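You operate a simulated robot arm through the tools that you are given. There is no shell and no other tool. Be economical: measure what you need, move in short steps, check, and stop when the job is done.

Carry out the task below with a simulated two-armed robot. There is one attempt and no reset: what you move stays moved.

Task
Take the pad from the top of the steel bench and leave it on the shelf under the low bench.

It is judged by the outcome, as a careful person would: the job done as asked, and still so three seconds after it is handed in. It fails if anything else is knocked over, pushed out of place, dropped, spilled or broken.

Robot
Two 7-joint arms with two-finger parallel grippers on one trunk, on a base that drives. Base frame: it is fixed to the floor where the robot stands at the start and does not move with it; the origin is under the middle of the robot, x ahead of it, y to its left, z up. Readings come in m, rad, newtons and seconds.
The left shoulder is at the start at [0.07, 0.163, 1.07], the right one opposite. With the tool pointing down near the work surface each hand reaches from about 0.4 to 0.88 m from the robot's upright axis, wherever it stands, measured 20 degrees to its own side. Places, roughly: shelf under the low bench [-2.2, 0.6, 0.2]. Payload 3.43 kg a hand.
The tool frame of a hand sits at the grasp point between the pads (the TCP): z along the fingers, y along the line on which they close. The tips reach 0.034 m beyond it. The gripper opens to 0.128 m. The fingers are 0.024 m wide and 0.012 m thick; the gripper's body (0.048 by 0.13 m) begins 0.096 m behind the TCP.
Orientation is that of the tool frame in the base frame, as a unit quaternion [x, y, z, w]. With the fingers straight down and closing along the base's y, the tool's x points along the base's -x, its y along +y and its z along -z.

Tools
- The arms move only by the tool jog_arm. It takes "left_targets", "right_targets" or both (then of equal length, played together; a hand with none holds still); each is text: rows parted by semicolons, each of 7 numbers parted by spaces: the finger opening in m, from 0 to 0.128, then the shift along the tool's x, y, z in m, then the turn, a rotation vector about the tool's x, y, z in rad. In form: gripper x y z rx ry rz; .... A call has 1 to 8 rows; each row shifts and turns the commanded pose from where the row before left it, along the tool's axes as they then stand. A row lasts 0.2 s, in which the tool goes at most 0.05 m and 0.15 rad; a call with a longer step from one row to the next is refused whole, and so is a gripper value outside its range. A pose out of reach is approached as far as the arm can. The call stops where the force on the tool passes 40 N (or 10 N more than at its start, if that is more) or the arm is blocked; 0.2 s more then pass. Each finger travels about 0.153 m/s and halts on what it meets, pressing with about 30 N; the grip force reading is that of the motor and also rises with nothing between the fingers. The clock runs only during rows and for 0.2 s after the last one: add rows that do not move to give the fingers time. It gives the time, the measured TCP pose, the force on the tool (base axes), the opening and the grip force at its end, in the units of the frame above (readings bear some noise).
- Cameras (640 x 400 px; columns grow to the right, rows downward): "scene" is now at [0.1393, -0.0057, 1.3003]; the picture's right is [-0.06, -1.00, 0.00], its down [-0.55, 0.03, -0.83] and it looks along [0.83, -0.05, -0.55] (base axes); focal length 271 px, centre (320, 200). "left" rides on the left gripper at [0.076, 0.011, -0.16] in its tool frame; the picture's right is [-0.15, 0.99, 0.00], its down [-0.88, -0.13, -0.46] and it looks along [-0.45, -0.07, 0.89] (tool axes); focal length 234 px, centre (320, 200). "right" rides on the right gripper at [0.076, -0.011, -0.16] in its tool frame; the picture's right is [0.15, 0.99, 0.00], its down [-0.88, 0.13, -0.46] and it looks along [-0.45, 0.07, 0.89] (tool axes); focal length 234 px, centre (320, 200). There is no depth. A picture from a camera that has moved, and an enlarged one, comes with that camera's place and axes in the base frame and with its lens.
- snapshot(camera): a new picture of that camera. No time passes.
- move_column(by): slides the trunk up (or, below 0, down) by that many m; the arms and the scene camera ride with it, the base frame stays. It gives what a move gives, with no picture.
- drive_base(legs): drives the robot by 1 to 6 legs, each [ahead, left, turn to the left] in m, m and rad, along the robot's own axes; the way and the turn of a leg run together, so that a leg with both is an arc; at most 1.5 m and 3.142 rad a leg. The arms and the cameras ride along, it lands a little off, and it stops where it bumps. It gives what a move gives.
- head_to(pan, tilt): turns the head with the scene camera to pan (to the left, within 1.501 rad either way) and tilt (down, from -0.506 to 1.204), counted from straight ahead of the robot. It gives what a move gives.
- zoom(camera, box): a new picture of the part [left, top, right, bottom] of that camera's present view, enlarged. No time passes.
- job_done(): hands the job in; it is judged then, once.

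Go step by step. Nothing tells you exact positions but the pictures and the camera data: compare them with the known pose of the tool, close in by small moves and look again before you grip or let go. The budget is 120 turns and 88 pictures, counting those below and the enlarged ones. Unless the task says otherwise, let go and move clear before handing in, and close with one line.

The tools are called after "Request:" as name(argument=value, ...) on one line, values as JSON. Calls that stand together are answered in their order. jog_arm: Moves the arms, as the interface text tells. Its arguments: {"type":"object","properties":{"left_targets":{"type":"string"},"right_targets":{"type":"string"}},"required":[]} The other tools are called the same way: move_column (by) slides the trunk up or down; drive_base (legs) drives the base; head_to (pan, tilt) turns the head that bears the scene camera; snapshot (camera) takes a picture; zoom (camera, box) takes an enlarged picture of a part of a camera's view; job_done () hands the job in.

At the start:

```text
clock: 0.0
left_tcp_pos: [0.6682, 0.2718, 1.0409]
left_tcp_rot: [-0.001, 1.0, 0.0, -0.001]
left_ft_force: [-1.3, 0.5, -0.9]
left_width: 0.128
left_gripper_force: 0.0
right_tcp_pos: [0.5874, -0.2472, 1.1031]
right_tcp_rot: [0.0, 1.0, 0.001, 0.0]
right_ft_force: [0.6, 0.0, -0.5]
right_width: 0.1281
right_gripper_force: 0.0
trunk travel left (down, up): [-0.55, 0.39]
robot x, y, heading: [-0.0009, 0.001, -0.001]
head pan, tilt: [-0.058, 0.586]
```

scene: 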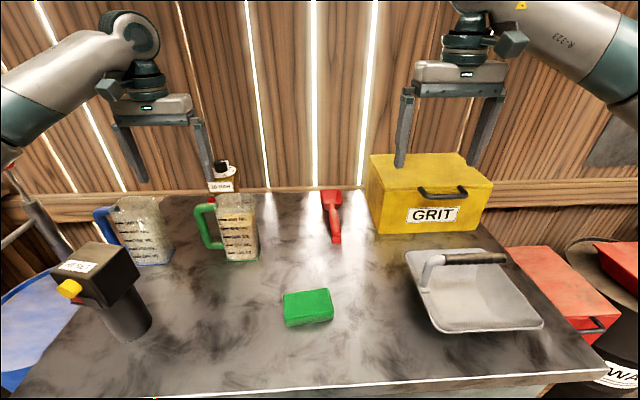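
right: 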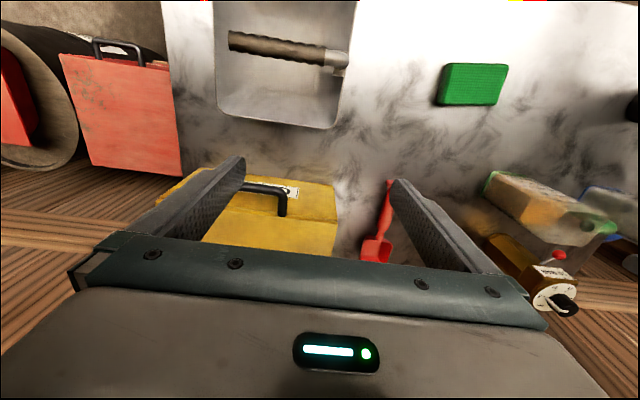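
left: 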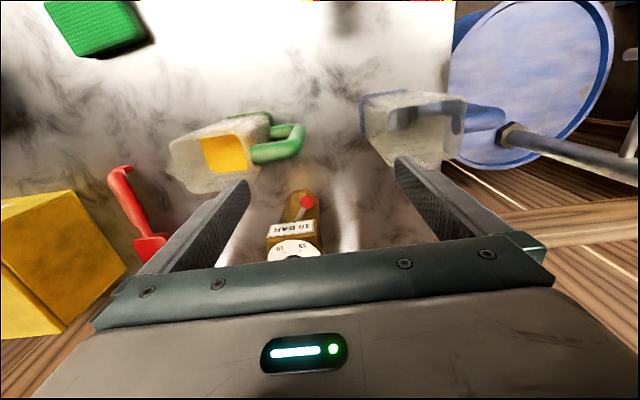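

I see the green pad on the steel bench at about [0.48, 0.0, 0.82]. Before I choose a grasp I want to see how much room the shelf has, so I'll look around first.

Request:
head_to(pan=1.5, tilt=0.5)

Request:
snapshot(camera="scene")

Request:
head_to(pan=-1.5, tilt=0.5)

Request:
snapshot(camera="scene")

```text
clock: 1.6
left_tcp_pos: [0.6683, 0.2727, 1.0408]
left_tcp_rot: [-0.001, 1.0, 0.0, 0.0]
left_ft_force: [-0.4, 0.0, 0.1]
left_width: 0.128
left_gripper_force: 0.0
right_tcp_pos: [0.5869, -0.247, 1.1027]
right_tcp_rot: [0.0, 1.0, 0.001, -0.001]
right_ft_force: [-0.1, -0.2, -0.6]
right_width: 0.128
right_gripper_force: 0.1
trunk travel left (down, up): [-0.55, 0.39]
robot x, y, heading: [0.0008, -0.0012, -0.001]
head pan, tilt: [1.499, 0.499]
```

```text
84 pictures are left
camera scene: at [0.0572, 0.0901, 1.3082], right [1.0, -0.07, 0.0], down [-0.03, -0.48, -0.88], along [0.06, 0.88, -0.48], focal length 271 px, centre (320, 200)
```

scene: 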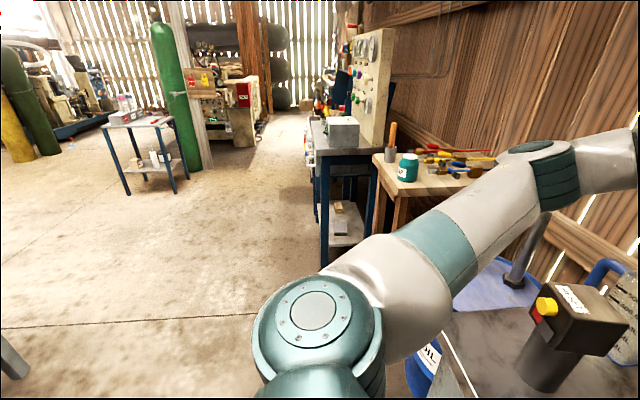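

```text
clock: 4.2
left_tcp_pos: [0.6684, 0.2723, 1.0401]
left_tcp_rot: [-0.001, 1.0, -0.001, 0.0]
left_ft_force: [0.3, -0.2, 0.3]
left_width: 0.1281
left_gripper_force: 0.1
right_tcp_pos: [0.5866, -0.2471, 1.1039]
right_tcp_rot: [0.0, 1.0, 0.0, 0.0]
right_ft_force: [-0.2, -0.3, -0.6]
right_width: 0.1278
right_gripper_force: 0.1
trunk travel left (down, up): [-0.55, 0.39]
robot x, y, heading: [0.0004, 0.0028, -0.006]
head pan, tilt: [-1.499, 0.499]
```

```text
83 pictures are left
camera scene: at [0.0572, -0.0914, 1.3082], right [-1.0, -0.07, 0.0], down [-0.03, 0.48, -0.88], along [0.06, -0.88, -0.48], focal length 271 px, centre (320, 200)
```

scene: 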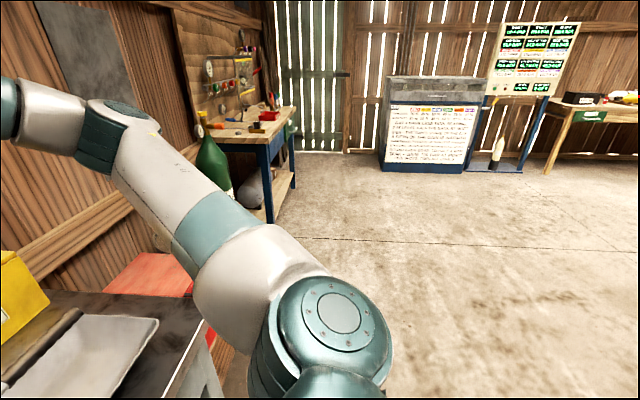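

The floor behind is clear. I'll raise the trunk so the hands clear the bench items, back off, and turn to see the low bench.

Request:
move_column(by=0.2)

Request:
drive_base(legs=[[-0.5, 0, 0], [0, 0, 1.4]])

Request:
head_to(pan=1.4, tilt=0.5)

Request:
snapshot(camera="scene")

```text
clock: 6.4
left_tcp_pos: [0.6686, 0.2723, 1.2407]
left_tcp_rot: [-0.001, 1.0, 0.0, 0.001]
left_ft_force: [-0.5, -0.2, 0.3]
left_width: 0.1278
left_gripper_force: 0.0
right_tcp_pos: [0.5877, -0.2465, 1.3024]
right_tcp_rot: [0.0, 1.0, 0.0, 0.0]
right_ft_force: [-0.1, 0.3, -0.9]
right_width: 0.1281
right_gripper_force: 0.0
trunk travel left (down, up): [-0.75, 0.19]
robot x, y, heading: [-0.0001, -0.0007, 0.001]
head pan, tilt: [-1.499, 0.499]
```

```text
clock: 12.8
left_tcp_pos: [-0.6552, 0.6994, 1.2416]
left_tcp_rot: [-0.648, 0.762, 0.0, -0.001]
left_ft_force: [-0.2, -0.4, -0.5]
left_width: 0.1276
left_gripper_force: 0.1
right_tcp_pos: [-0.1556, 0.5338, 1.3024]
right_tcp_rot: [-0.646, 0.763, 0.0, 0.0]
right_ft_force: [0.1, -0.2, -0.1]
right_width: 0.1281
right_gripper_force: 0.0
trunk travel left (down, up): [-0.75, 0.19]
robot x, y, heading: [-0.4957, -0.0015, 1.406]
head pan, tilt: [-1.499, 0.499]
```

```text
clock: 15.3
left_tcp_pos: [-0.6554, 0.6995, 1.2413]
left_tcp_rot: [-0.647, 0.762, 0.0, 0.0]
left_ft_force: [0.1, 0.8, -1.0]
left_width: 0.1282
left_gripper_force: 0.1
right_tcp_pos: [-0.1557, 0.5345, 1.3035]
right_tcp_rot: [-0.646, 0.763, 0.0, 0.0]
right_ft_force: [0.1, 0.8, -0.4]
right_width: 0.1281
right_gripper_force: 0.1
trunk travel left (down, up): [-0.75, 0.19]
robot x, y, heading: [-0.4961, -0.0038, 1.406]
head pan, tilt: [1.4, 0.499]
```

```text
82 pictures are left
camera scene: at [-0.5721, 0.0749, 1.5082], right [0.33, 0.94, 0.0], down [0.45, -0.16, -0.88], along [-0.83, 0.29, -0.48], focal length 271 px, centre (320, 200)
```

scene: 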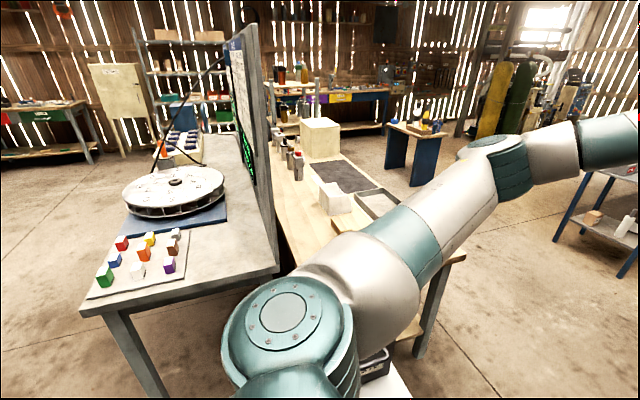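

The wooden bench beside the grey one looks like the low bench, with a shelf under it. I'll drive round to its open side for a better look.

Request:
drive_base(legs=[[1.4, 0.6, 0], [0, 0, 0.7]])

Request:
head_to(pan=1.5, tilt=0.5)

Request:
snapshot(camera="scene")

```text
refused: leg 1 is longer than a leg can be; nothing moved
```

```text
clock: 15.9
left_tcp_pos: [-0.6561, 0.6995, 1.241]
left_tcp_rot: [-0.647, 0.762, 0.0, -0.001]
left_ft_force: [0.6, 0.1, -0.2]
left_width: 0.128
left_gripper_force: 0.1
right_tcp_pos: [-0.1561, 0.5353, 1.303]
right_tcp_rot: [-0.646, 0.763, -0.001, 0.0]
right_ft_force: [0.5, 0.1, -0.6]
right_width: 0.1282
right_gripper_force: 0.2
trunk travel left (down, up): [-0.75, 0.19]
robot x, y, heading: [-0.4949, -0.0023, 1.405]
head pan, tilt: [1.499, 0.499]
```

```text
81 pictures are left
camera scene: at [-0.5747, 0.0662, 1.5082], right [0.23, 0.97, 0.0], down [0.47, -0.11, -0.88], along [-0.85, 0.2, -0.48], focal length 271 px, centre (320, 200)
```

scene: 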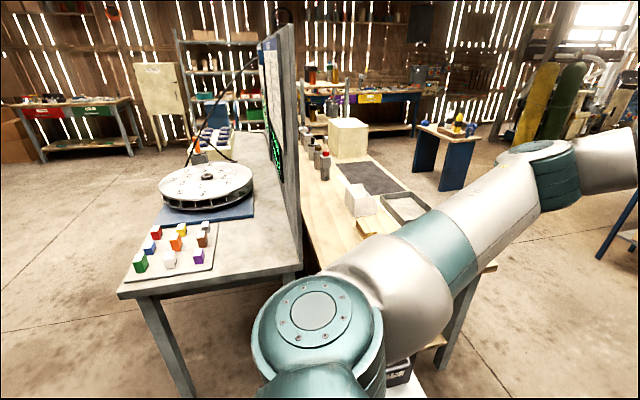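

Request:
drive_base(legs=[[0.7, 0.3, 0], [0.7, 0.3, 0], [0, 0, 0.7]])

Request:
snapshot(camera="scene")

```text
clock: 18.4
left_tcp_pos: [-0.7393, 1.0467, 1.2454]
left_tcp_rot: [-0.648, 0.762, 0.003, 0.002]
left_ft_force: [0.0, 0.6, -0.3]
left_width: 0.1281
left_gripper_force: 0.0
right_tcp_pos: [-0.2389, 0.8823, 1.3066]
right_tcp_rot: [-0.647, 0.763, 0.004, 0.002]
right_ft_force: [0.6, -0.8, -0.5]
right_width: 0.1279
right_gripper_force: 0.0
trunk travel left (down, up): [-0.75, 0.19]
robot x, y, heading: [-0.5787, 0.3487, 1.41]
head pan, tilt: [1.499, 0.499]
stopped in leg 1: the robot was blocked; the commanded pose is now the measured one
```

```text
80 pictures are left
camera scene: at [-0.6582, 0.4123, 1.509], right [0.23, 0.97, 0.0], down [0.46, -0.11, -0.88], along [-0.86, 0.2, -0.48], focal length 271 px, centre (320, 200)
```

scene: 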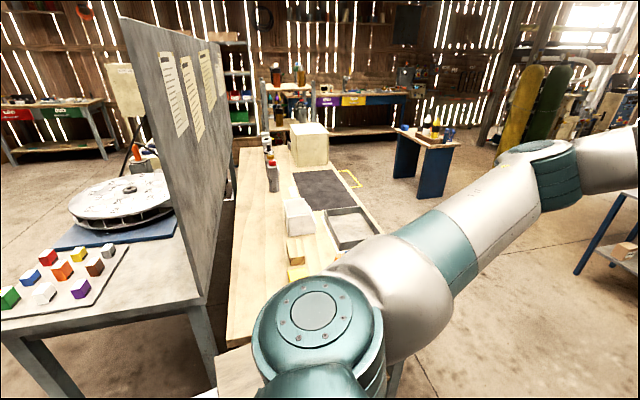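

The base hit something I couldn't see. I'll look down around the robot before moving again.

Request:
head_to(pan=1.5, tilt=1.2)

Request:
snapshot(camera="scene")

Request:
head_to(pan=0.2, tilt=1.0)

Request:
snapshot(camera="scene")

```text
clock: 19.4
left_tcp_pos: [-0.7429, 1.0506, 1.2422]
left_tcp_rot: [-0.649, 0.761, 0.001, 0.001]
left_ft_force: [-1.0, 0.0, 0.4]
left_width: 0.128
left_gripper_force: 0.0
right_tcp_pos: [-0.2413, 0.8879, 1.3046]
right_tcp_rot: [-0.647, 0.762, 0.001, 0.0]
right_ft_force: [0.2, -0.1, 0.2]
right_width: 0.1278
right_gripper_force: 0.1
trunk travel left (down, up): [-0.75, 0.19]
robot x, y, heading: [-0.5782, 0.3507, 1.407]
head pan, tilt: [1.499, 1.201]
```

```text
79 pictures are left
camera scene: at [-0.6264, 0.4098, 1.4548], right [0.23, 0.97, 0.0], down [0.91, -0.21, -0.36], along [-0.35, 0.09, -0.93], focal length 271 px, centre (320, 200)
```

scene: 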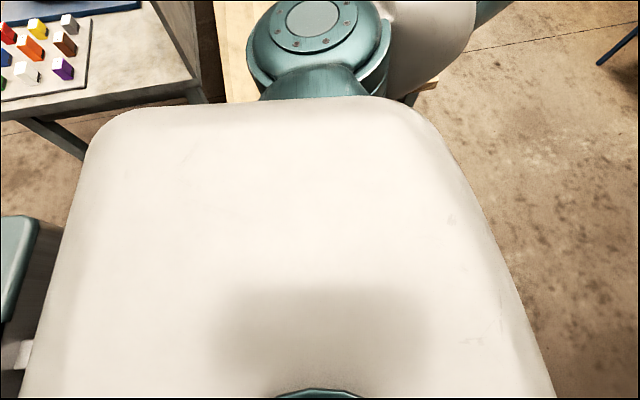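

```text
clock: 20.9
left_tcp_pos: [-0.743, 1.0528, 1.2418]
left_tcp_rot: [-0.648, 0.762, 0.001, 0.0]
left_ft_force: [0.3, 1.0, -0.5]
left_width: 0.1281
left_gripper_force: 0.1
right_tcp_pos: [-0.2422, 0.8916, 1.3043]
right_tcp_rot: [-0.648, 0.762, 0.001, 0.001]
right_ft_force: [-0.9, 0.1, 0.9]
right_width: 0.1278
right_gripper_force: 0.2
trunk travel left (down, up): [-0.75, 0.19]
robot x, y, heading: [-0.5811, 0.3537, 1.416]
head pan, tilt: [0.201, 1.0]
```

```text
78 pictures are left
camera scene: at [-0.5754, 0.4694, 1.4671], right [1.0, 0.04, 0.0], down [0.03, -0.84, -0.54], along [-0.02, 0.54, -0.84], focal length 271 px, centre (320, 200)
```

scene: 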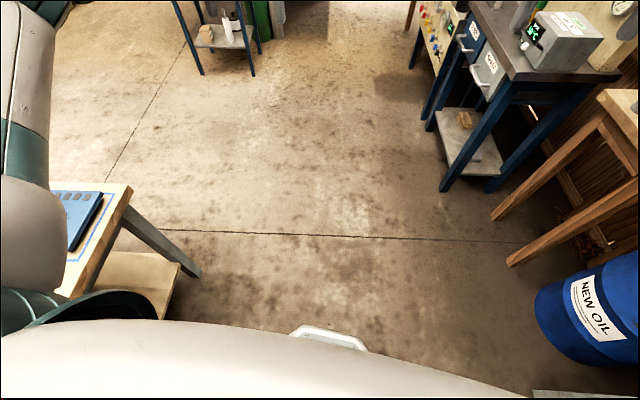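

Nothing obvious yet. I'll look directly to the front left and front right near the base.

Request:
head_to(pan=0.8, tilt=0.9)

Request:
snapshot(camera="scene")

Request:
head_to(pan=-0.7, tilt=1.0)

Request:
snapshot(camera="scene")

```text
clock: 21.9
left_tcp_pos: [-0.7418, 1.0536, 1.2418]
left_tcp_rot: [-0.648, 0.761, 0.001, 0.0]
left_ft_force: [-0.2, 0.6, -0.5]
left_width: 0.128
left_gripper_force: 0.1
right_tcp_pos: [-0.2426, 0.8899, 1.3031]
right_tcp_rot: [-0.648, 0.762, 0.002, 0.0]
right_ft_force: [-0.4, 0.2, 0.1]
right_width: 0.1279
right_gripper_force: 0.1
trunk travel left (down, up): [-0.75, 0.19]
robot x, y, heading: [-0.5817, 0.3518, 1.41]
head pan, tilt: [0.799, 0.901]
```

```text
77 pictures are left
camera scene: at [-0.6174, 0.4603, 1.4743], right [0.8, 0.6, 0.0], down [0.47, -0.63, -0.62], along [-0.37, 0.5, -0.78], focal length 271 px, centre (320, 200)
```

scene: 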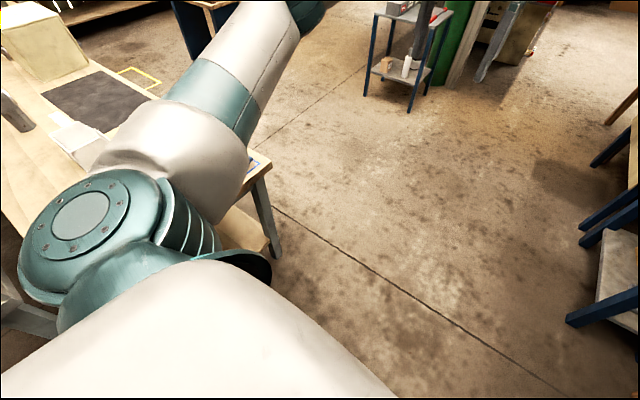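

```text
clock: 23.5
left_tcp_pos: [-0.7428, 1.0537, 1.2418]
left_tcp_rot: [-0.648, 0.761, 0.001, 0.001]
left_ft_force: [0.7, 0.2, 0.1]
left_width: 0.1282
left_gripper_force: 0.1
right_tcp_pos: [-0.2419, 0.8899, 1.3038]
right_tcp_rot: [-0.648, 0.762, 0.001, 0.001]
right_ft_force: [0.6, -0.3, -0.6]
right_width: 0.1279
right_gripper_force: 0.0
trunk travel left (down, up): [-0.75, 0.19]
robot x, y, heading: [-0.5806, 0.347, 1.412]
head pan, tilt: [-0.7, 1.0]
```

```text
76 pictures are left
camera scene: at [-0.5197, 0.4451, 1.4671], right [0.65, -0.76, 0.0], down [-0.64, -0.55, -0.54], along [0.41, 0.35, -0.84], focal length 271 px, centre (320, 200)
```

scene: 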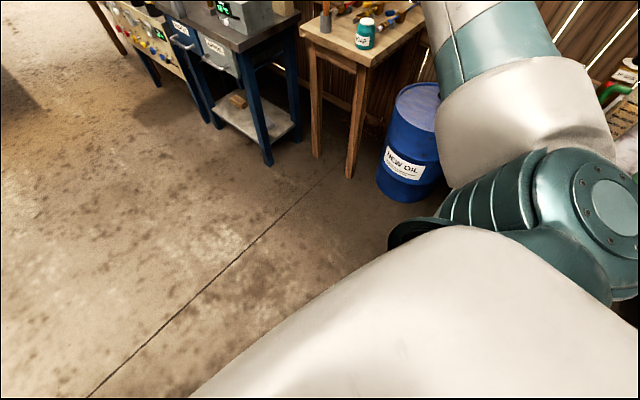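

An unseen crate may be standing at the bench's end beside my base. I'll back away from it to my right and look again.

Request:
drive_base(legs=[[0, -0.25, 0]])

Request:
head_to(pan=1.3, tilt=0.7)

Request:
snapshot(camera="scene")

Request:
snapshot(camera="left")

```text
clock: 25.3
left_tcp_pos: [-0.4957, 1.013, 1.2416]
left_tcp_rot: [-0.649, 0.761, 0.0, 0.002]
left_ft_force: [-0.5, -0.2, -0.2]
left_width: 0.128
left_gripper_force: 0.1
right_tcp_pos: [0.0052, 0.851, 1.3047]
right_tcp_rot: [-0.648, 0.762, 0.001, 0.001]
right_ft_force: [0.3, 0.7, 1.1]
right_width: 0.128
right_gripper_force: 0.1
trunk travel left (down, up): [-0.75, 0.19]
robot x, y, heading: [-0.3268, 0.3071, 1.415]
head pan, tilt: [-0.7, 1.0]
```

```text
clock: 27.3
left_tcp_pos: [-0.4941, 1.0136, 1.2413]
left_tcp_rot: [-0.648, 0.762, 0.001, 0.0]
left_ft_force: [-0.3, 0.4, -0.6]
left_width: 0.1283
left_gripper_force: 0.0
right_tcp_pos: [0.0065, 0.8504, 1.3037]
right_tcp_rot: [-0.648, 0.761, 0.002, 0.0]
right_ft_force: [-0.5, 0.4, 0.4]
right_width: 0.1281
right_gripper_force: 0.0
trunk travel left (down, up): [-0.75, 0.19]
robot x, y, heading: [-0.3295, 0.3111, 1.411]
head pan, tilt: [1.3, 0.7]
```

```text
75 pictures are left
camera scene: at [-0.4001, 0.3948, 1.4905], right [0.42, 0.91, 0.0], down [0.59, -0.27, -0.76], along [-0.69, 0.32, -0.64], focal length 271 px, centre (320, 200)
```

scene: 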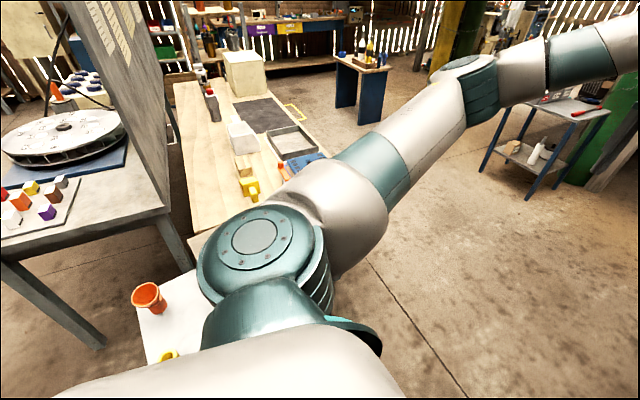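

```text
74 pictures are left
camera left: at [-0.5161, 0.9402, 1.4011], right [-0.95, 0.3, 0.0], down [0.27, 0.85, 0.46], along [0.14, 0.44, -0.89], focal length 234 px, centre (320, 200)
```

left: 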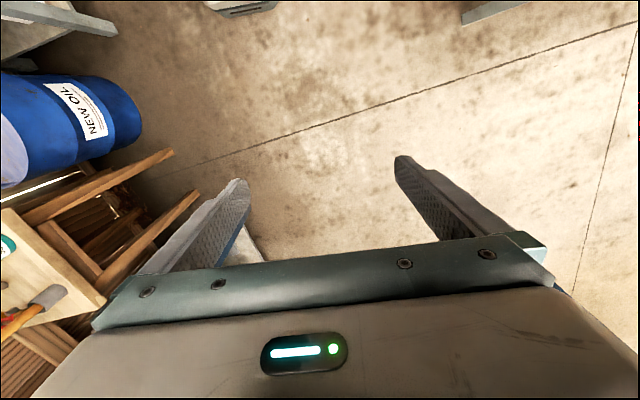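

There's a small white table with an orange cup by the bench end, and that's probably what I brushed. I'll check whether everything on it is still standing.

Request:
drive_base(legs=[[-0.35, 0, 0]])

Request:
head_to(pan=0.9, tilt=0.7)

Request:
snapshot(camera="scene")

```text
clock: 29.6
left_tcp_pos: [-0.5497, 0.6617, 1.2407]
left_tcp_rot: [-0.649, 0.761, 0.001, 0.0]
left_ft_force: [-0.2, -0.4, 0.2]
left_width: 0.1279
left_gripper_force: 0.1
right_tcp_pos: [-0.0496, 0.4985, 1.3036]
right_tcp_rot: [-0.647, 0.762, 0.0, 0.0]
right_ft_force: [-0.2, -0.1, 0.1]
right_width: 0.1282
right_gripper_force: 0.1
trunk travel left (down, up): [-0.75, 0.19]
robot x, y, heading: [-0.3885, -0.041, 1.407]
head pan, tilt: [1.3, 0.7]
```

```text
clock: 30.4
left_tcp_pos: [-0.5507, 0.6611, 1.2426]
left_tcp_rot: [-0.648, 0.761, 0.001, 0.0]
left_ft_force: [-0.9, -0.2, -0.5]
left_width: 0.1278
left_gripper_force: 0.0
right_tcp_pos: [-0.0491, 0.4977, 1.3047]
right_tcp_rot: [-0.647, 0.762, 0.001, 0.0]
right_ft_force: [-0.2, -0.5, 0.7]
right_width: 0.1281
right_gripper_force: 0.0
trunk travel left (down, up): [-0.75, 0.19]
robot x, y, heading: [-0.3885, -0.0453, 1.405]
head pan, tilt: [0.901, 0.7]
```

```text
73 pictures are left
camera scene: at [-0.4372, 0.0698, 1.4905], right [0.74, 0.68, 0.0], down [0.43, -0.48, -0.76], along [-0.52, 0.56, -0.64], focal length 271 px, centre (320, 200)
```

scene: 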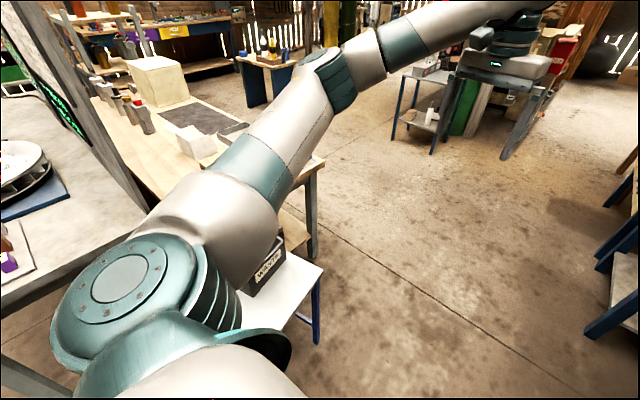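

The table's contents (cup, WASTE box) are upright and it looks undisturbed. I'll pass it with more clearance and go to the low bench's open (+y) side to look at the shelf.

Request:
drive_base(legs=[[0.75, 0.12, 0], [0.8, 0.19, 0], [0, 0, 1.7]])

Request:
head_to(pan=0.7, tilt=0.5)

Request:
snapshot(camera="scene")

```text
clock: 42.6
left_tcp_pos: [-1.1395, 1.2735, 1.2409]
left_tcp_rot: [1.0, -0.003, -0.001, 0.0]
left_ft_force: [-0.3, -0.2, 0.4]
left_width: 0.1278
left_gripper_force: 0.0
right_tcp_pos: [-1.054, 1.7938, 1.3042]
right_tcp_rot: [1.0, -0.004, -0.001, 0.001]
right_ft_force: [0.9, 0.2, -0.5]
right_width: 0.1281
right_gripper_force: 0.1
trunk travel left (down, up): [-0.75, 0.19]
robot x, y, heading: [-0.4704, 1.5406, 3.136]
head pan, tilt: [0.901, 0.7]
```

```text
clock: 43.4
left_tcp_pos: [-1.1403, 1.2731, 1.2418]
left_tcp_rot: [1.0, -0.004, -0.001, 0.0]
left_ft_force: [0.1, 0.5, 0.8]
left_width: 0.128
left_gripper_force: 0.0
right_tcp_pos: [-1.0545, 1.7937, 1.3028]
right_tcp_rot: [1.0, -0.005, -0.001, 0.0]
right_ft_force: [0.1, 0.8, 0.8]
right_width: 0.1284
right_gripper_force: 0.1
trunk travel left (down, up): [-0.75, 0.19]
robot x, y, heading: [-0.4671, 1.5404, 3.131]
head pan, tilt: [0.7, 0.499]
```

```text
72 pictures are left
camera scene: at [-0.5893, 1.4824, 1.5081], right [-0.64, 0.77, 0.0], down [0.37, 0.31, -0.88], along [-0.67, -0.56, -0.48], focal length 271 px, centre (320, 200)
```

scene: 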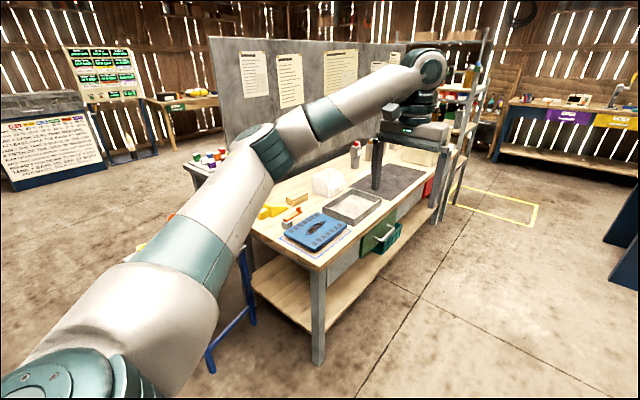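

This is the low bench: top at about 0.68, shelf at about 0.2, drawers hanging at the front. I'll zoom in to check the clearance and what's on the shelf.

Request:
zoom(camera="scene", box=[230, 180, 470, 370])

```text
2.11 times, centred on (350, 275) of scene
camera zoom: at [-0.5893, 1.4824, 1.5081], right [-0.64, 0.77, 0.0], down [0.37, 0.31, -0.88], along [-0.67, -0.56, -0.48], focal length 571 px, centre (257, 42)
```

zoom: 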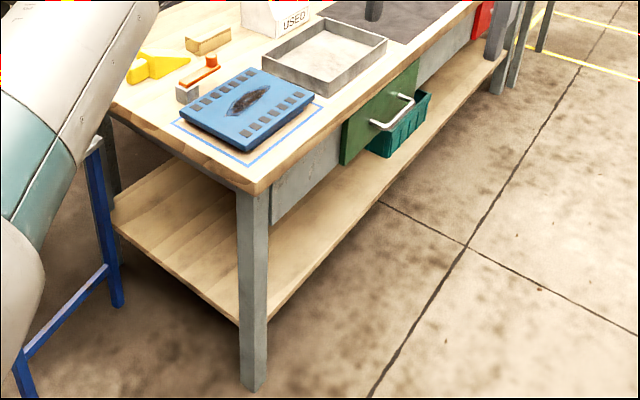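

The shelf's near end, around [-1.45, 0.75, 0.21], is empty, with roughly 0.3 m of clearance. A 45° pitched left-hand grasp will let me lay the pad flat there from the front, so I'll retrace my path to the steel bench.

Request:
drive_base(legs=[[0, 0, -1.7], [-0.76, -0.12, 0], [-0.76, -0.12, 0], [0, 0, -1.43]])

Request:
head_to(pan=0, tilt=0.6)

Request:
snapshot(camera="scene")

```text
clock: 58.8
left_tcp_pos: [0.2495, 0.2944, 1.2421]
left_tcp_rot: [0.0, 1.0, 0.0, 0.001]
left_ft_force: [0.9, 0.6, 0.3]
left_width: 0.1282
left_gripper_force: 0.0
right_tcp_pos: [0.1676, -0.2257, 1.304]
right_tcp_rot: [0.001, 1.0, -0.001, 0.001]
right_ft_force: [-1.1, -0.3, -0.5]
right_width: 0.1277
right_gripper_force: 0.1
trunk travel left (down, up): [-0.75, 0.19]
robot x, y, heading: [-0.4196, 0.0204, -0.0]
head pan, tilt: [0.7, 0.499]
```

```text
clock: 59.9
left_tcp_pos: [0.2497, 0.2934, 1.2412]
left_tcp_rot: [0.0, 1.0, 0.0, 0.001]
left_ft_force: [0.3, 0.0, -0.4]
left_width: 0.1279
left_gripper_force: 0.1
right_tcp_pos: [0.1675, -0.2258, 1.3041]
right_tcp_rot: [0.001, 1.0, -0.001, 0.001]
right_ft_force: [0.3, 0.1, -0.7]
right_width: 0.1279
right_gripper_force: 0.1
trunk travel left (down, up): [-0.75, 0.19]
robot x, y, heading: [-0.4209, 0.0223, 0.0]
head pan, tilt: [0.0, 0.6]
```

```text
70 pictures are left
camera scene: at [-0.2803, 0.0214, 1.4991], right [0.0, -1.0, 0.0], down [-0.57, 0.0, -0.82], along [0.82, 0.0, -0.57], focal length 271 px, centre (320, 200)
```

scene: 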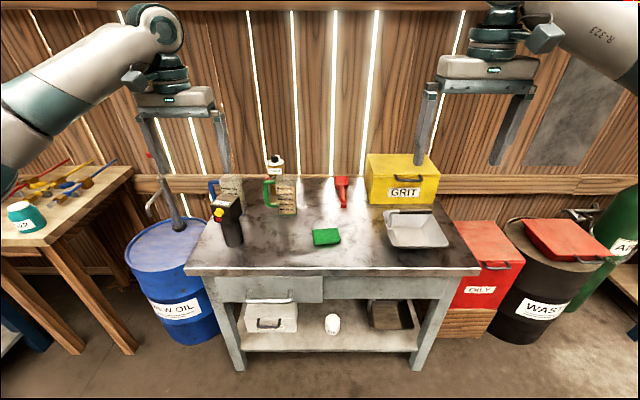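

The pad is at about [0.47, 0.0, 0.81]. I'll pitch the left hand 45° forward and bring it to the robot's midline here, in clear air.

Request:
jog_arm(left_targets="0.128 0 -0.045 0 0 -0.1309 0; 0.128 0 -0.045 0 0 -0.1309 0; 0.128 0 -0.045 0 0 -0.1309 0; 0.128 0 -0.045 0 0 -0.1309 0; 0.128 0 -0.045 0 0 -0.1309 0; 0.128 0 -0.045 0 0 -0.1309 0; 0.128 0 0 0 0 0 0")

Request:
snapshot(camera="left")

Request:
snapshot(camera="scene")

```text
clock: 61.5
left_tcp_pos: [0.2485, 0.0232, 1.2411]
left_tcp_rot: [0.0, 0.923, -0.002, 0.384]
left_ft_force: [0.1, -0.3, -0.7]
left_width: 0.1281
left_gripper_force: 0.0
right_tcp_pos: [0.1677, -0.2256, 1.3031]
right_tcp_rot: [0.001, 1.0, -0.001, 0.001]
right_ft_force: [0.6, 1.1, 1.0]
right_width: 0.1279
right_gripper_force: 0.0
trunk travel left (down, up): [-0.75, 0.19]
robot x, y, heading: [-0.4172, 0.0179, 0.001]
head pan, tilt: [0.0, 0.6]
```

```text
69 pictures are left
camera left: at [0.0823, 0.034, 1.299], right [0.1, 0.99, 0.1], down [0.3, -0.13, 0.95], along [0.95, -0.07, -0.31], focal length 234 px, centre (320, 200)
```

left: 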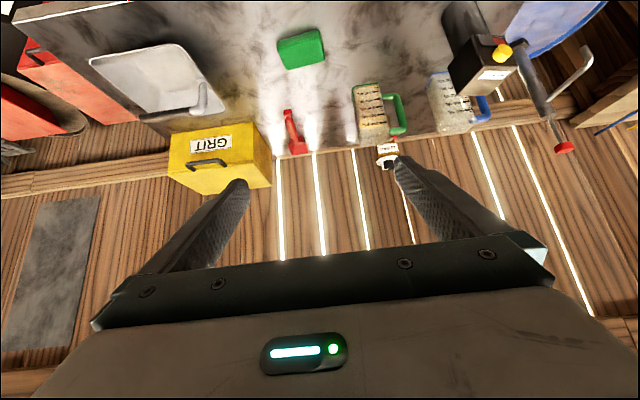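

```text
68 pictures are left
camera scene: at [-0.2805, 0.0226, 1.4991], right [0.0, -1.0, 0.0], down [-0.57, 0.0, -0.82], along [0.82, 0.0, -0.57], focal length 271 px, centre (320, 200)
```

scene: 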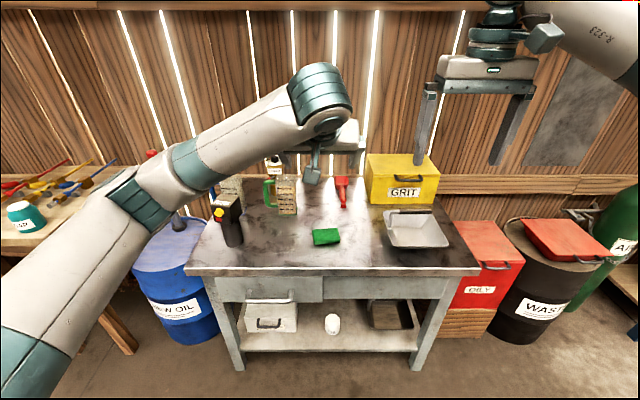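

The arm takes the pitch well. I'll zoom in on the pad to measure its yaw and size.

Request:
zoom(camera="scene", box=[290, 212, 362, 257])

```text
8.89 times, centred on (326, 234) of scene
camera zoom: at [-0.2805, 0.0226, 1.4991], right [0.0, -1.0, 0.0], down [-0.57, 0.0, -0.82], along [0.82, 0.0, -0.57], focal length 2410 px, centre (267, -107)
```

zoom: 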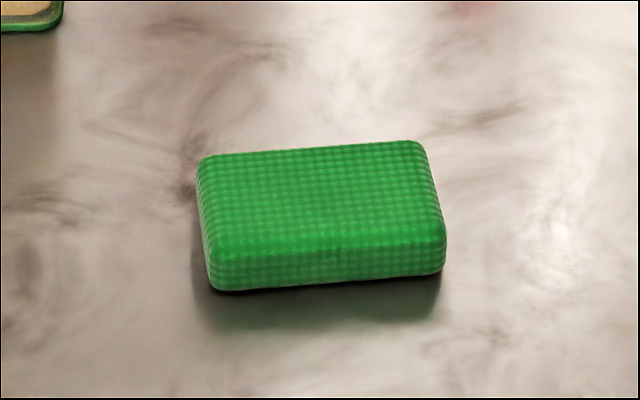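

The pad is about 0.095 x 0.052 x 0.027 m, centred near [0.470, 0.000] and yawed about +6°. I'll drive forward 0.2 m.

Request:
drive_base(legs=[[0.19, 0, 0]])

Request:
snapshot(camera="left")

```text
clock: 63.0
left_tcp_pos: [0.4353, 0.0216, 1.2424]
left_tcp_rot: [0.001, 0.923, 0.0, 0.385]
left_ft_force: [-0.7, 0.0, 0.5]
left_width: 0.128
left_gripper_force: 0.0
right_tcp_pos: [0.3541, -0.226, 1.3063]
right_tcp_rot: [0.0, 1.0, 0.001, 0.003]
right_ft_force: [0.6, 0.4, 0.2]
right_width: 0.1281
right_gripper_force: 0.1
trunk travel left (down, up): [-0.75, 0.19]
robot x, y, heading: [-0.2299, 0.0225, -0.0]
head pan, tilt: [0.0, 0.6]
```

```text
66 pictures are left
camera left: at [0.2694, 0.0331, 1.3], right [0.1, 0.99, 0.1], down [0.3, -0.13, 0.95], along [0.95, -0.07, -0.31], focal length 234 px, centre (320, 200)
```

left: 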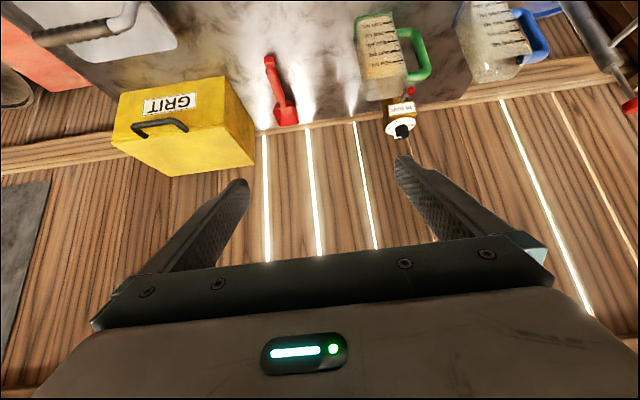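

Next I lower to about z = 0.95 along base z, align to the pad's yaw, and look.

Request:
jog_arm(left_targets="0.128 0.0293 -0.0035 0.0293 0 0 0; 0.128 0.0293 -0.0035 0.0293 0 0 0; 0.128 0.0293 -0.0035 0.0293 0 0 0; 0.128 0.0293 -0.0035 0.0293 0 0 0; 0.128 0.0293 -0.0035 0.0293 0 0 0; 0.128 0.0293 -0.0035 0.0293 0 0 0; 0.128 0.0293 -0.0035 0.0293 -0.0742 0 -0.0742; 0.128 0 0 0 0 0 0")

Request:
snapshot(camera="scene")

Request:
snapshot(camera="left")

```text
clock: 64.8
left_tcp_pos: [0.4387, -0.0041, 0.9508]
left_tcp_rot: [-0.049, 0.922, 0.02, 0.382]
left_ft_force: [0.5, 0.3, -0.3]
left_width: 0.1281
left_gripper_force: 0.0
right_tcp_pos: [0.3562, -0.2262, 1.3056]
right_tcp_rot: [0.0, 1.0, 0.0, 0.0]
right_ft_force: [-0.4, -0.1, -0.8]
right_width: 0.128
right_gripper_force: 0.1
trunk travel left (down, up): [-0.75, 0.19]
robot x, y, heading: [-0.23, 0.0188, 0.007]
head pan, tilt: [0.0, 0.6]
```

```text
65 pictures are left
camera scene: at [-0.0914, 0.0218, 1.4991], right [0.0, -1.0, 0.0], down [-0.57, 0.0, -0.82], along [0.82, 0.0, -0.57], focal length 271 px, centre (320, 200)
```

scene: 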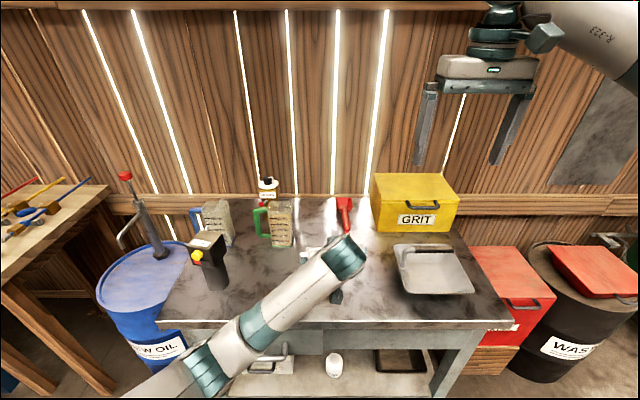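

```text
64 pictures are left
camera left: at [0.2737, -0.0112, 1.0097], right [0.0, 0.99, 0.1], down [0.31, -0.1, 0.95], along [0.95, 0.03, -0.31], focal length 234 px, centre (320, 200)
```

left: 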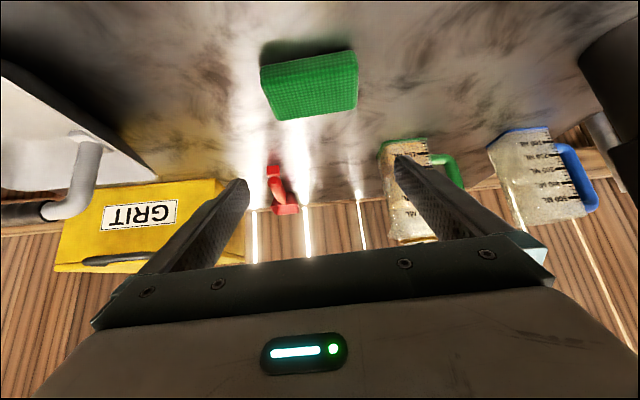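

The pad sits between the finger lines. I'll zoom to refine its position and yaw from here.

Request:
zoom(camera="left", box=[240, 20, 400, 120])

```text
4.00 times, centred on (320, 70) of left
camera zoom: at [0.2737, -0.0112, 1.0097], right [0.0, 0.99, 0.1], down [0.31, -0.1, 0.95], along [0.95, 0.03, -0.31], focal length 937 px, centre (320, 720)
```

zoom: 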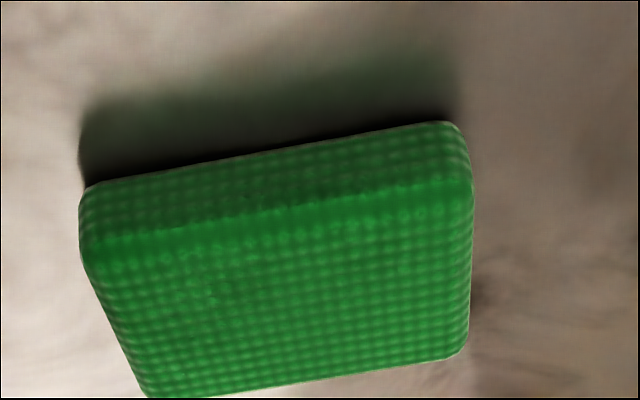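

The pad's centre is about [0.473, -0.002], consistent between views, and the yaw matches. I'll descend to TCP z of about 0.845 with the fingers straddling it.

Request:
jog_arm(left_targets="0.128 0.0226 0 0.0273 0 0 0; 0.128 0.0226 0 0.0273 0 0 0; 0.128 0.0226 0 0.0273 0 0 0; 0.128 0 0 0 0 0 0")

Request:
snapshot(camera="left")

Request:
snapshot(camera="scene")

```text
clock: 65.8
left_tcp_pos: [0.4481, -0.0036, 0.8467]
left_tcp_rot: [-0.049, 0.922, 0.02, 0.383]
left_ft_force: [0.1, -0.3, 0.1]
left_width: 0.1281
left_gripper_force: 0.0
right_tcp_pos: [0.3567, -0.2262, 1.3041]
right_tcp_rot: [0.001, 1.0, 0.001, 0.001]
right_ft_force: [-0.2, 0.2, 0.1]
right_width: 0.1279
right_gripper_force: 0.0
trunk travel left (down, up): [-0.75, 0.19]
robot x, y, heading: [-0.2323, 0.0217, 0.001]
head pan, tilt: [0.0, 0.6]
```

```text
62 pictures are left
camera left: at [0.2826, -0.01, 0.9056], right [0.0, 0.99, 0.1], down [0.31, -0.1, 0.95], along [0.95, 0.03, -0.31], focal length 234 px, centre (320, 200)
```

left: 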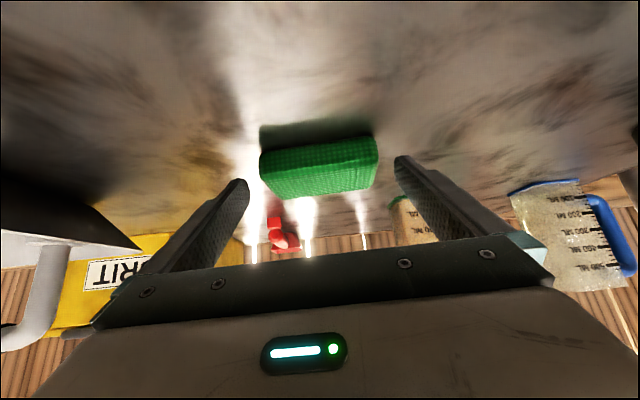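

```text
61 pictures are left
camera scene: at [-0.0916, 0.0213, 1.4991], right [0.0, -1.0, 0.0], down [-0.57, 0.0, -0.82], along [0.82, 0.0, -0.57], focal length 271 px, centre (320, 200)
```

scene: 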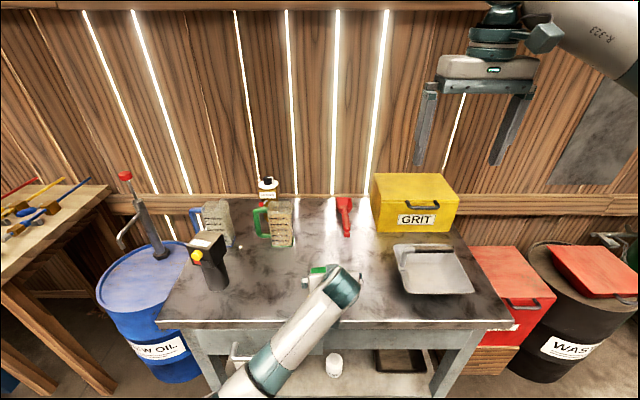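

The fingers straddle the pad evenly. I'll go down 9 mm more and close.

Request:
jog_arm(left_targets="0.128 0.0064 0 0.0064 0 0 0; 0.128 0 0 0 0 0 0; 0.1 0 0 0 0 0 0; 0.06 0 0 0 0 0 0; 0.06 0 0 0 0 0 0")

Request:
snapshot(camera="left")

```text
clock: 67.0
left_tcp_pos: [0.4467, -0.0037, 0.8362]
left_tcp_rot: [-0.048, 0.922, 0.02, 0.384]
left_ft_force: [-0.4, 0.5, 0.1]
left_width: 0.0986
left_gripper_force: 30.0
right_tcp_pos: [0.3561, -0.2261, 1.3038]
right_tcp_rot: [0.0, 1.0, 0.001, 0.001]
right_ft_force: [0.0, 0.7, 0.2]
right_width: 0.1279
right_gripper_force: 0.0
trunk travel left (down, up): [-0.75, 0.19]
robot x, y, heading: [-0.233, 0.0185, 0.003]
head pan, tilt: [0.0, 0.6]
```

```text
60 pictures are left
camera left: at [0.2818, -0.0096, 0.8951], right [0.0, 0.99, 0.1], down [0.31, -0.1, 0.95], along [0.95, 0.03, -0.31], focal length 234 px, centre (320, 200)
```

left: 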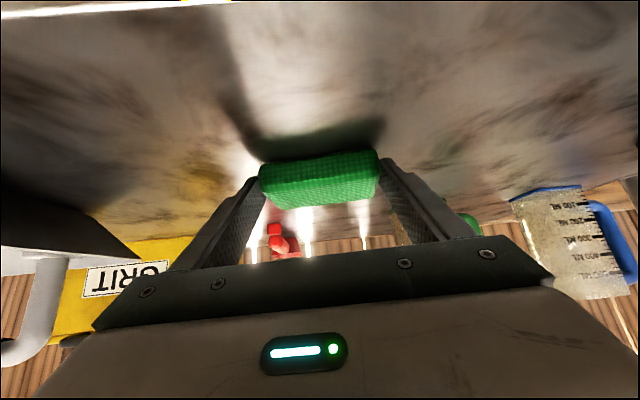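

It's gripped at 0.0986 m with 30 N. Now I lift straight up.

Request:
jog_arm(left_targets="0.06 -0.014 0 -0.014 0 0 0; 0.06 -0.025 0 -0.025 0 0 0; 0.06 -0.03 0 -0.03 0 0 0; 0.06 -0.03 0 -0.03 0 0 0; 0.06 -0.03 0 -0.03 0 0 0; 0.06 -0.03 0 -0.03 0 0 0; 0.06 -0.03 0 -0.03 0 0 0; 0.06 -0.02 0 -0.02 0 0 0")

Request:
snapshot(camera="left")

```text
clock: 68.8
left_tcp_pos: [0.4615, 0.0407, 1.1176]
left_tcp_rot: [-0.06, 0.92, 0.058, 0.384]
left_ft_force: [-0.7, -0.2, 0.0]
left_width: 0.0988
left_gripper_force: 29.8
right_tcp_pos: [0.3545, -0.2272, 1.3046]
right_tcp_rot: [0.001, 1.0, 0.0, 0.001]
right_ft_force: [-0.2, -0.3, 0.0]
right_width: 0.1281
right_gripper_force: 0.1
trunk travel left (down, up): [-0.75, 0.19]
robot x, y, heading: [-0.2323, 0.0218, 0.0]
head pan, tilt: [0.0, 0.6]
```

```text
59 pictures are left
camera left: at [0.2957, 0.0217, 1.1753], right [-0.05, 0.98, 0.16], down [0.32, -0.14, 0.94], along [0.95, 0.1, -0.3], focal length 234 px, centre (320, 200)
```

left: 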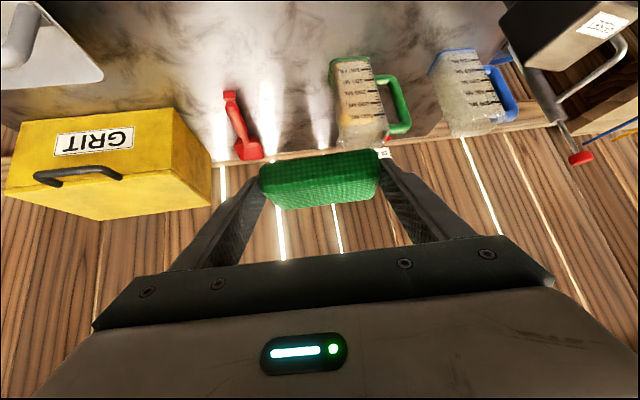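

The pad is held. I'll back off and retrace the clear path toward the low bench's front side.

Request:
drive_base(legs=[[-0.16, 0, 0], [0, 0, 1.43], [0.78, 0.12, 0], [0.78, 0.14, 0]])

Request:
snapshot(camera="left")

```text
clock: 81.4
left_tcp_pos: [-0.3701, 2.2933, 1.1218]
left_tcp_rot: [0.657, -0.645, -0.298, -0.252]
left_ft_force: [0.0, 0.0, -0.1]
left_width: 0.0986
left_gripper_force: 29.9
right_tcp_pos: [-0.1169, 2.1569, 1.3049]
right_tcp_rot: [-0.664, 0.748, 0.001, 0.001]
right_ft_force: [-0.3, 0.3, -0.3]
right_width: 0.128
right_gripper_force: 0.1
trunk travel left (down, up): [-0.75, 0.19]
robot x, y, heading: [-0.4305, 1.6074, 1.453]
head pan, tilt: [0.0, 0.6]
```

```text
58 pictures are left
camera left: at [-0.3703, 2.126, 1.1786], right [-0.99, 0.06, 0.16], down [0.17, 0.29, 0.94], along [0.01, 0.95, -0.3], focal length 234 px, centre (320, 200)
```

left: 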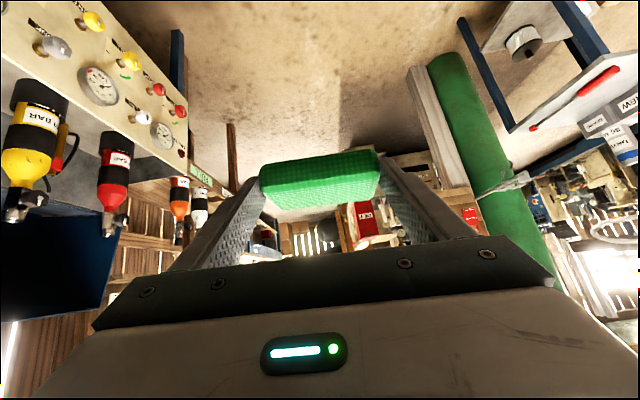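

Pad secure. I'll turn toward −x, drive along the bench front, then turn to face it.

Request:
drive_base(legs=[[0, 0, 1.69], [1.22, -0.2, 0], [0, 0, 1.57]])

Request:
snapshot(camera="scene")

```text
clock: 95.5
left_tcp_pos: [-1.6613, 1.1156, 1.1211]
left_tcp_rot: [0.617, 0.683, -0.239, 0.31]
left_ft_force: [0.5, 0.3, -0.4]
left_width: 0.0987
left_gripper_force: 30.2
right_tcp_pos: [-1.9258, 1.2342, 1.304]
right_tcp_rot: [0.721, 0.693, 0.0, 0.001]
right_ft_force: [-0.1, -0.2, -0.5]
right_width: 0.1277
right_gripper_force: 0.1
trunk travel left (down, up): [-0.75, 0.19]
robot x, y, heading: [-1.6559, 1.8113, -1.613]
head pan, tilt: [0.0, 0.6]
```

```text
57 pictures are left
camera scene: at [-1.6607, 1.6706, 1.4991], right [-1.0, 0.04, 0.0], down [0.02, 0.56, -0.82], along [-0.03, -0.82, -0.57], focal length 271 px, centre (320, 200)
```

scene: 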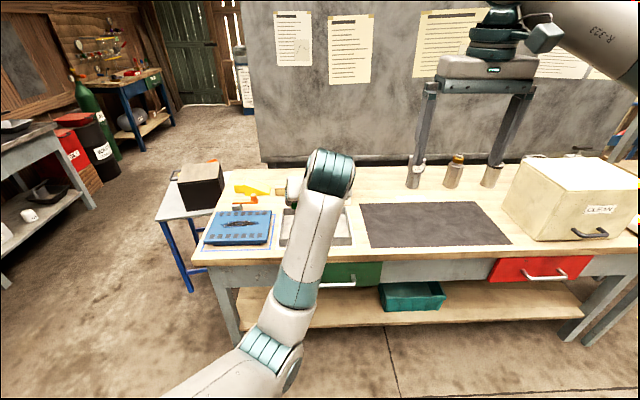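

I'm facing the low bench; its shelf is clear left of the teal basket. I'll straighten my heading and shift left, and raise and retract the idle right arm so it clears the bench when the trunk lowers.

Request:
jog_arm(right_targets="0.128 0.018 0 -0.044 0 0 0; 0.128 0.018 0 -0.044 0 0 0; 0.128 0.018 0 -0.044 0 0 0; 0.128 0.018 0 -0.044 0 0 0; 0.128 0.018 0 -0.044 0 0 0; 0.128 0.018 0 -0.044 0 0 0; 0.128 0.018 0 -0.044 0 0 0; 0.128 0.018 0 -0.044 0 0 0", left_targets="0.06 0 0 0 0 0 0; 0.06 0 0 0 0 0 0; 0.06 0 0 0 0 0 0; 0.06 0 0 0 0 0 0; 0.06 0 0 0 0 0 0; 0.06 0 0 0 0 0 0; 0.06 0 0 0 0 0 0; 0.06 0 0 0 0 0 0")

Request:
drive_base(legs=[[0, 0.03, 0.042]])

```text
clock: 97.3
left_tcp_pos: [-1.6628, 1.1156, 1.1208]
left_tcp_rot: [0.619, 0.682, -0.238, 0.309]
left_ft_force: [0.8, -1.3, -0.1]
left_width: 0.0987
left_gripper_force: 30.0
right_tcp_pos: [-1.9189, 1.3721, 1.6107]
right_tcp_rot: [0.722, 0.692, -0.001, 0.004]
right_ft_force: [-0.5, 0.3, 0.3]
right_width: 0.1281
right_gripper_force: 0.0
right hand out of reach, approached as far as the arm can: row 7, 8
trunk travel left (down, up): [-0.75, 0.19]
robot x, y, heading: [-1.657, 1.808, -1.607]
head pan, tilt: [0.0, 0.6]
```

```text
clock: 98.2
left_tcp_pos: [-1.6094, 1.1155, 1.1219]
left_tcp_rot: [0.605, 0.694, -0.23, 0.316]
left_ft_force: [-1.7, -0.4, -0.3]
left_width: 0.0986
left_gripper_force: 30.4
right_tcp_pos: [-1.8786, 1.3598, 1.6094]
right_tcp_rot: [0.707, 0.707, 0.001, 0.006]
right_ft_force: [-0.6, 0.8, 0.6]
right_width: 0.1281
right_gripper_force: 0.1
trunk travel left (down, up): [-0.75, 0.19]
robot x, y, heading: [-1.6264, 1.809, -1.566]
head pan, tilt: [0.0, 0.6]
```

Heading is now right. I'll lower the trunk 0.5 m with the hand still in front of the bench.

Request:
move_column(by=-0.5)

Request:
snapshot(camera="scene")

Request:
snapshot(camera="left")

```text
refused: -0.5 is not a number from -0.4 to 0.4
```

```text
56 pictures are left
camera scene: at [-1.6338, 1.6704, 1.4991], right [-1.0, 0.0, -0.01], down [0.0, 0.56, -0.83], along [0.01, -0.83, -0.56], focal length 271 px, centre (320, 200)
```

scene: 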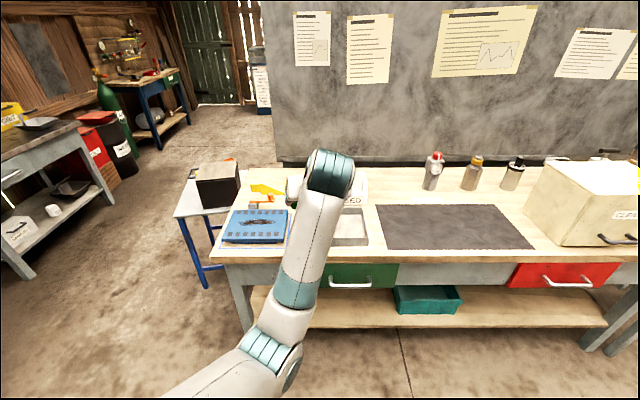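

```text
55 pictures are left
camera left: at [-1.6279, 1.2827, 1.1782], right [0.98, 0.06, 0.17], down [-0.14, -0.31, 0.94], along [0.11, -0.95, -0.3], focal length 234 px, centre (320, 200)
```

left: 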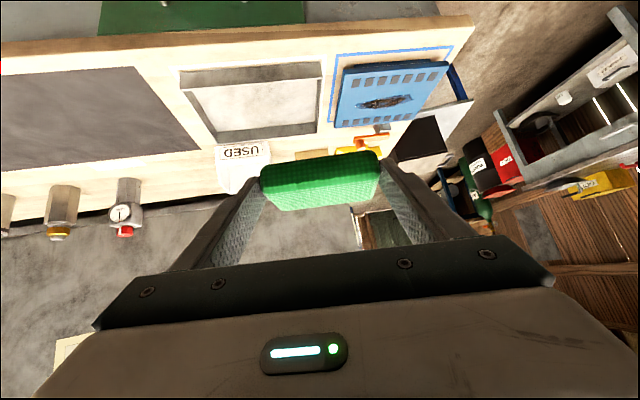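

Request:
move_column(by=-0.4)

Request:
snapshot(camera="scene")

Request:
snapshot(camera="left")

```text
clock: 102.0
left_tcp_pos: [-1.6026, 1.1163, 0.7213]
left_tcp_rot: [0.604, 0.695, -0.232, 0.314]
left_ft_force: [-0.4, -0.6, -0.7]
left_width: 0.0988
left_gripper_force: 29.8
right_tcp_pos: [-1.8698, 1.3604, 1.2109]
right_tcp_rot: [0.707, 0.707, -0.001, 0.004]
right_ft_force: [0.2, 0.4, 0.3]
right_width: 0.1282
right_gripper_force: 0.1
trunk travel left (down, up): [-0.35, 0.59]
robot x, y, heading: [-1.6258, 1.8082, -1.568]
head pan, tilt: [0.0, 0.6]
```

```text
54 pictures are left
camera scene: at [-1.6252, 1.6702, 1.0992], right [-1.0, 0.0, 0.0], down [0.0, 0.57, -0.82], along [0.0, -0.82, -0.57], focal length 271 px, centre (320, 200)
```

scene: 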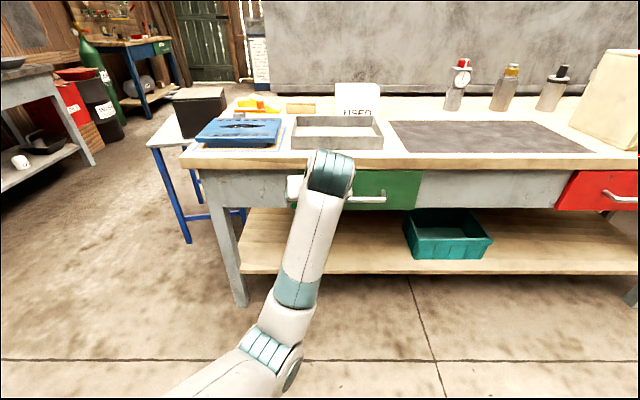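

```text
53 pictures are left
camera left: at [-1.6211, 1.2825, 0.7782], right [0.98, 0.06, 0.16], down [-0.14, -0.31, 0.94], along [0.11, -0.95, -0.3], focal length 234 px, centre (320, 200)
```

left: 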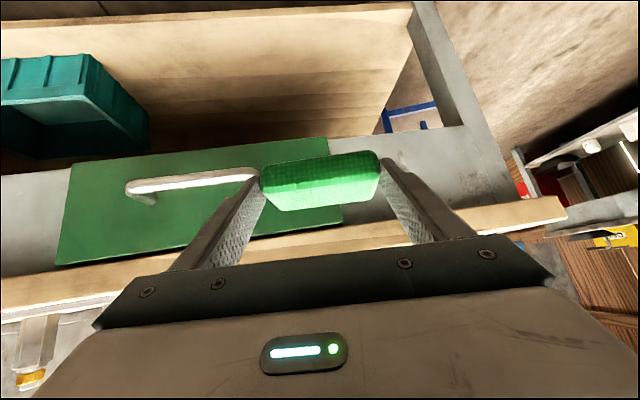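

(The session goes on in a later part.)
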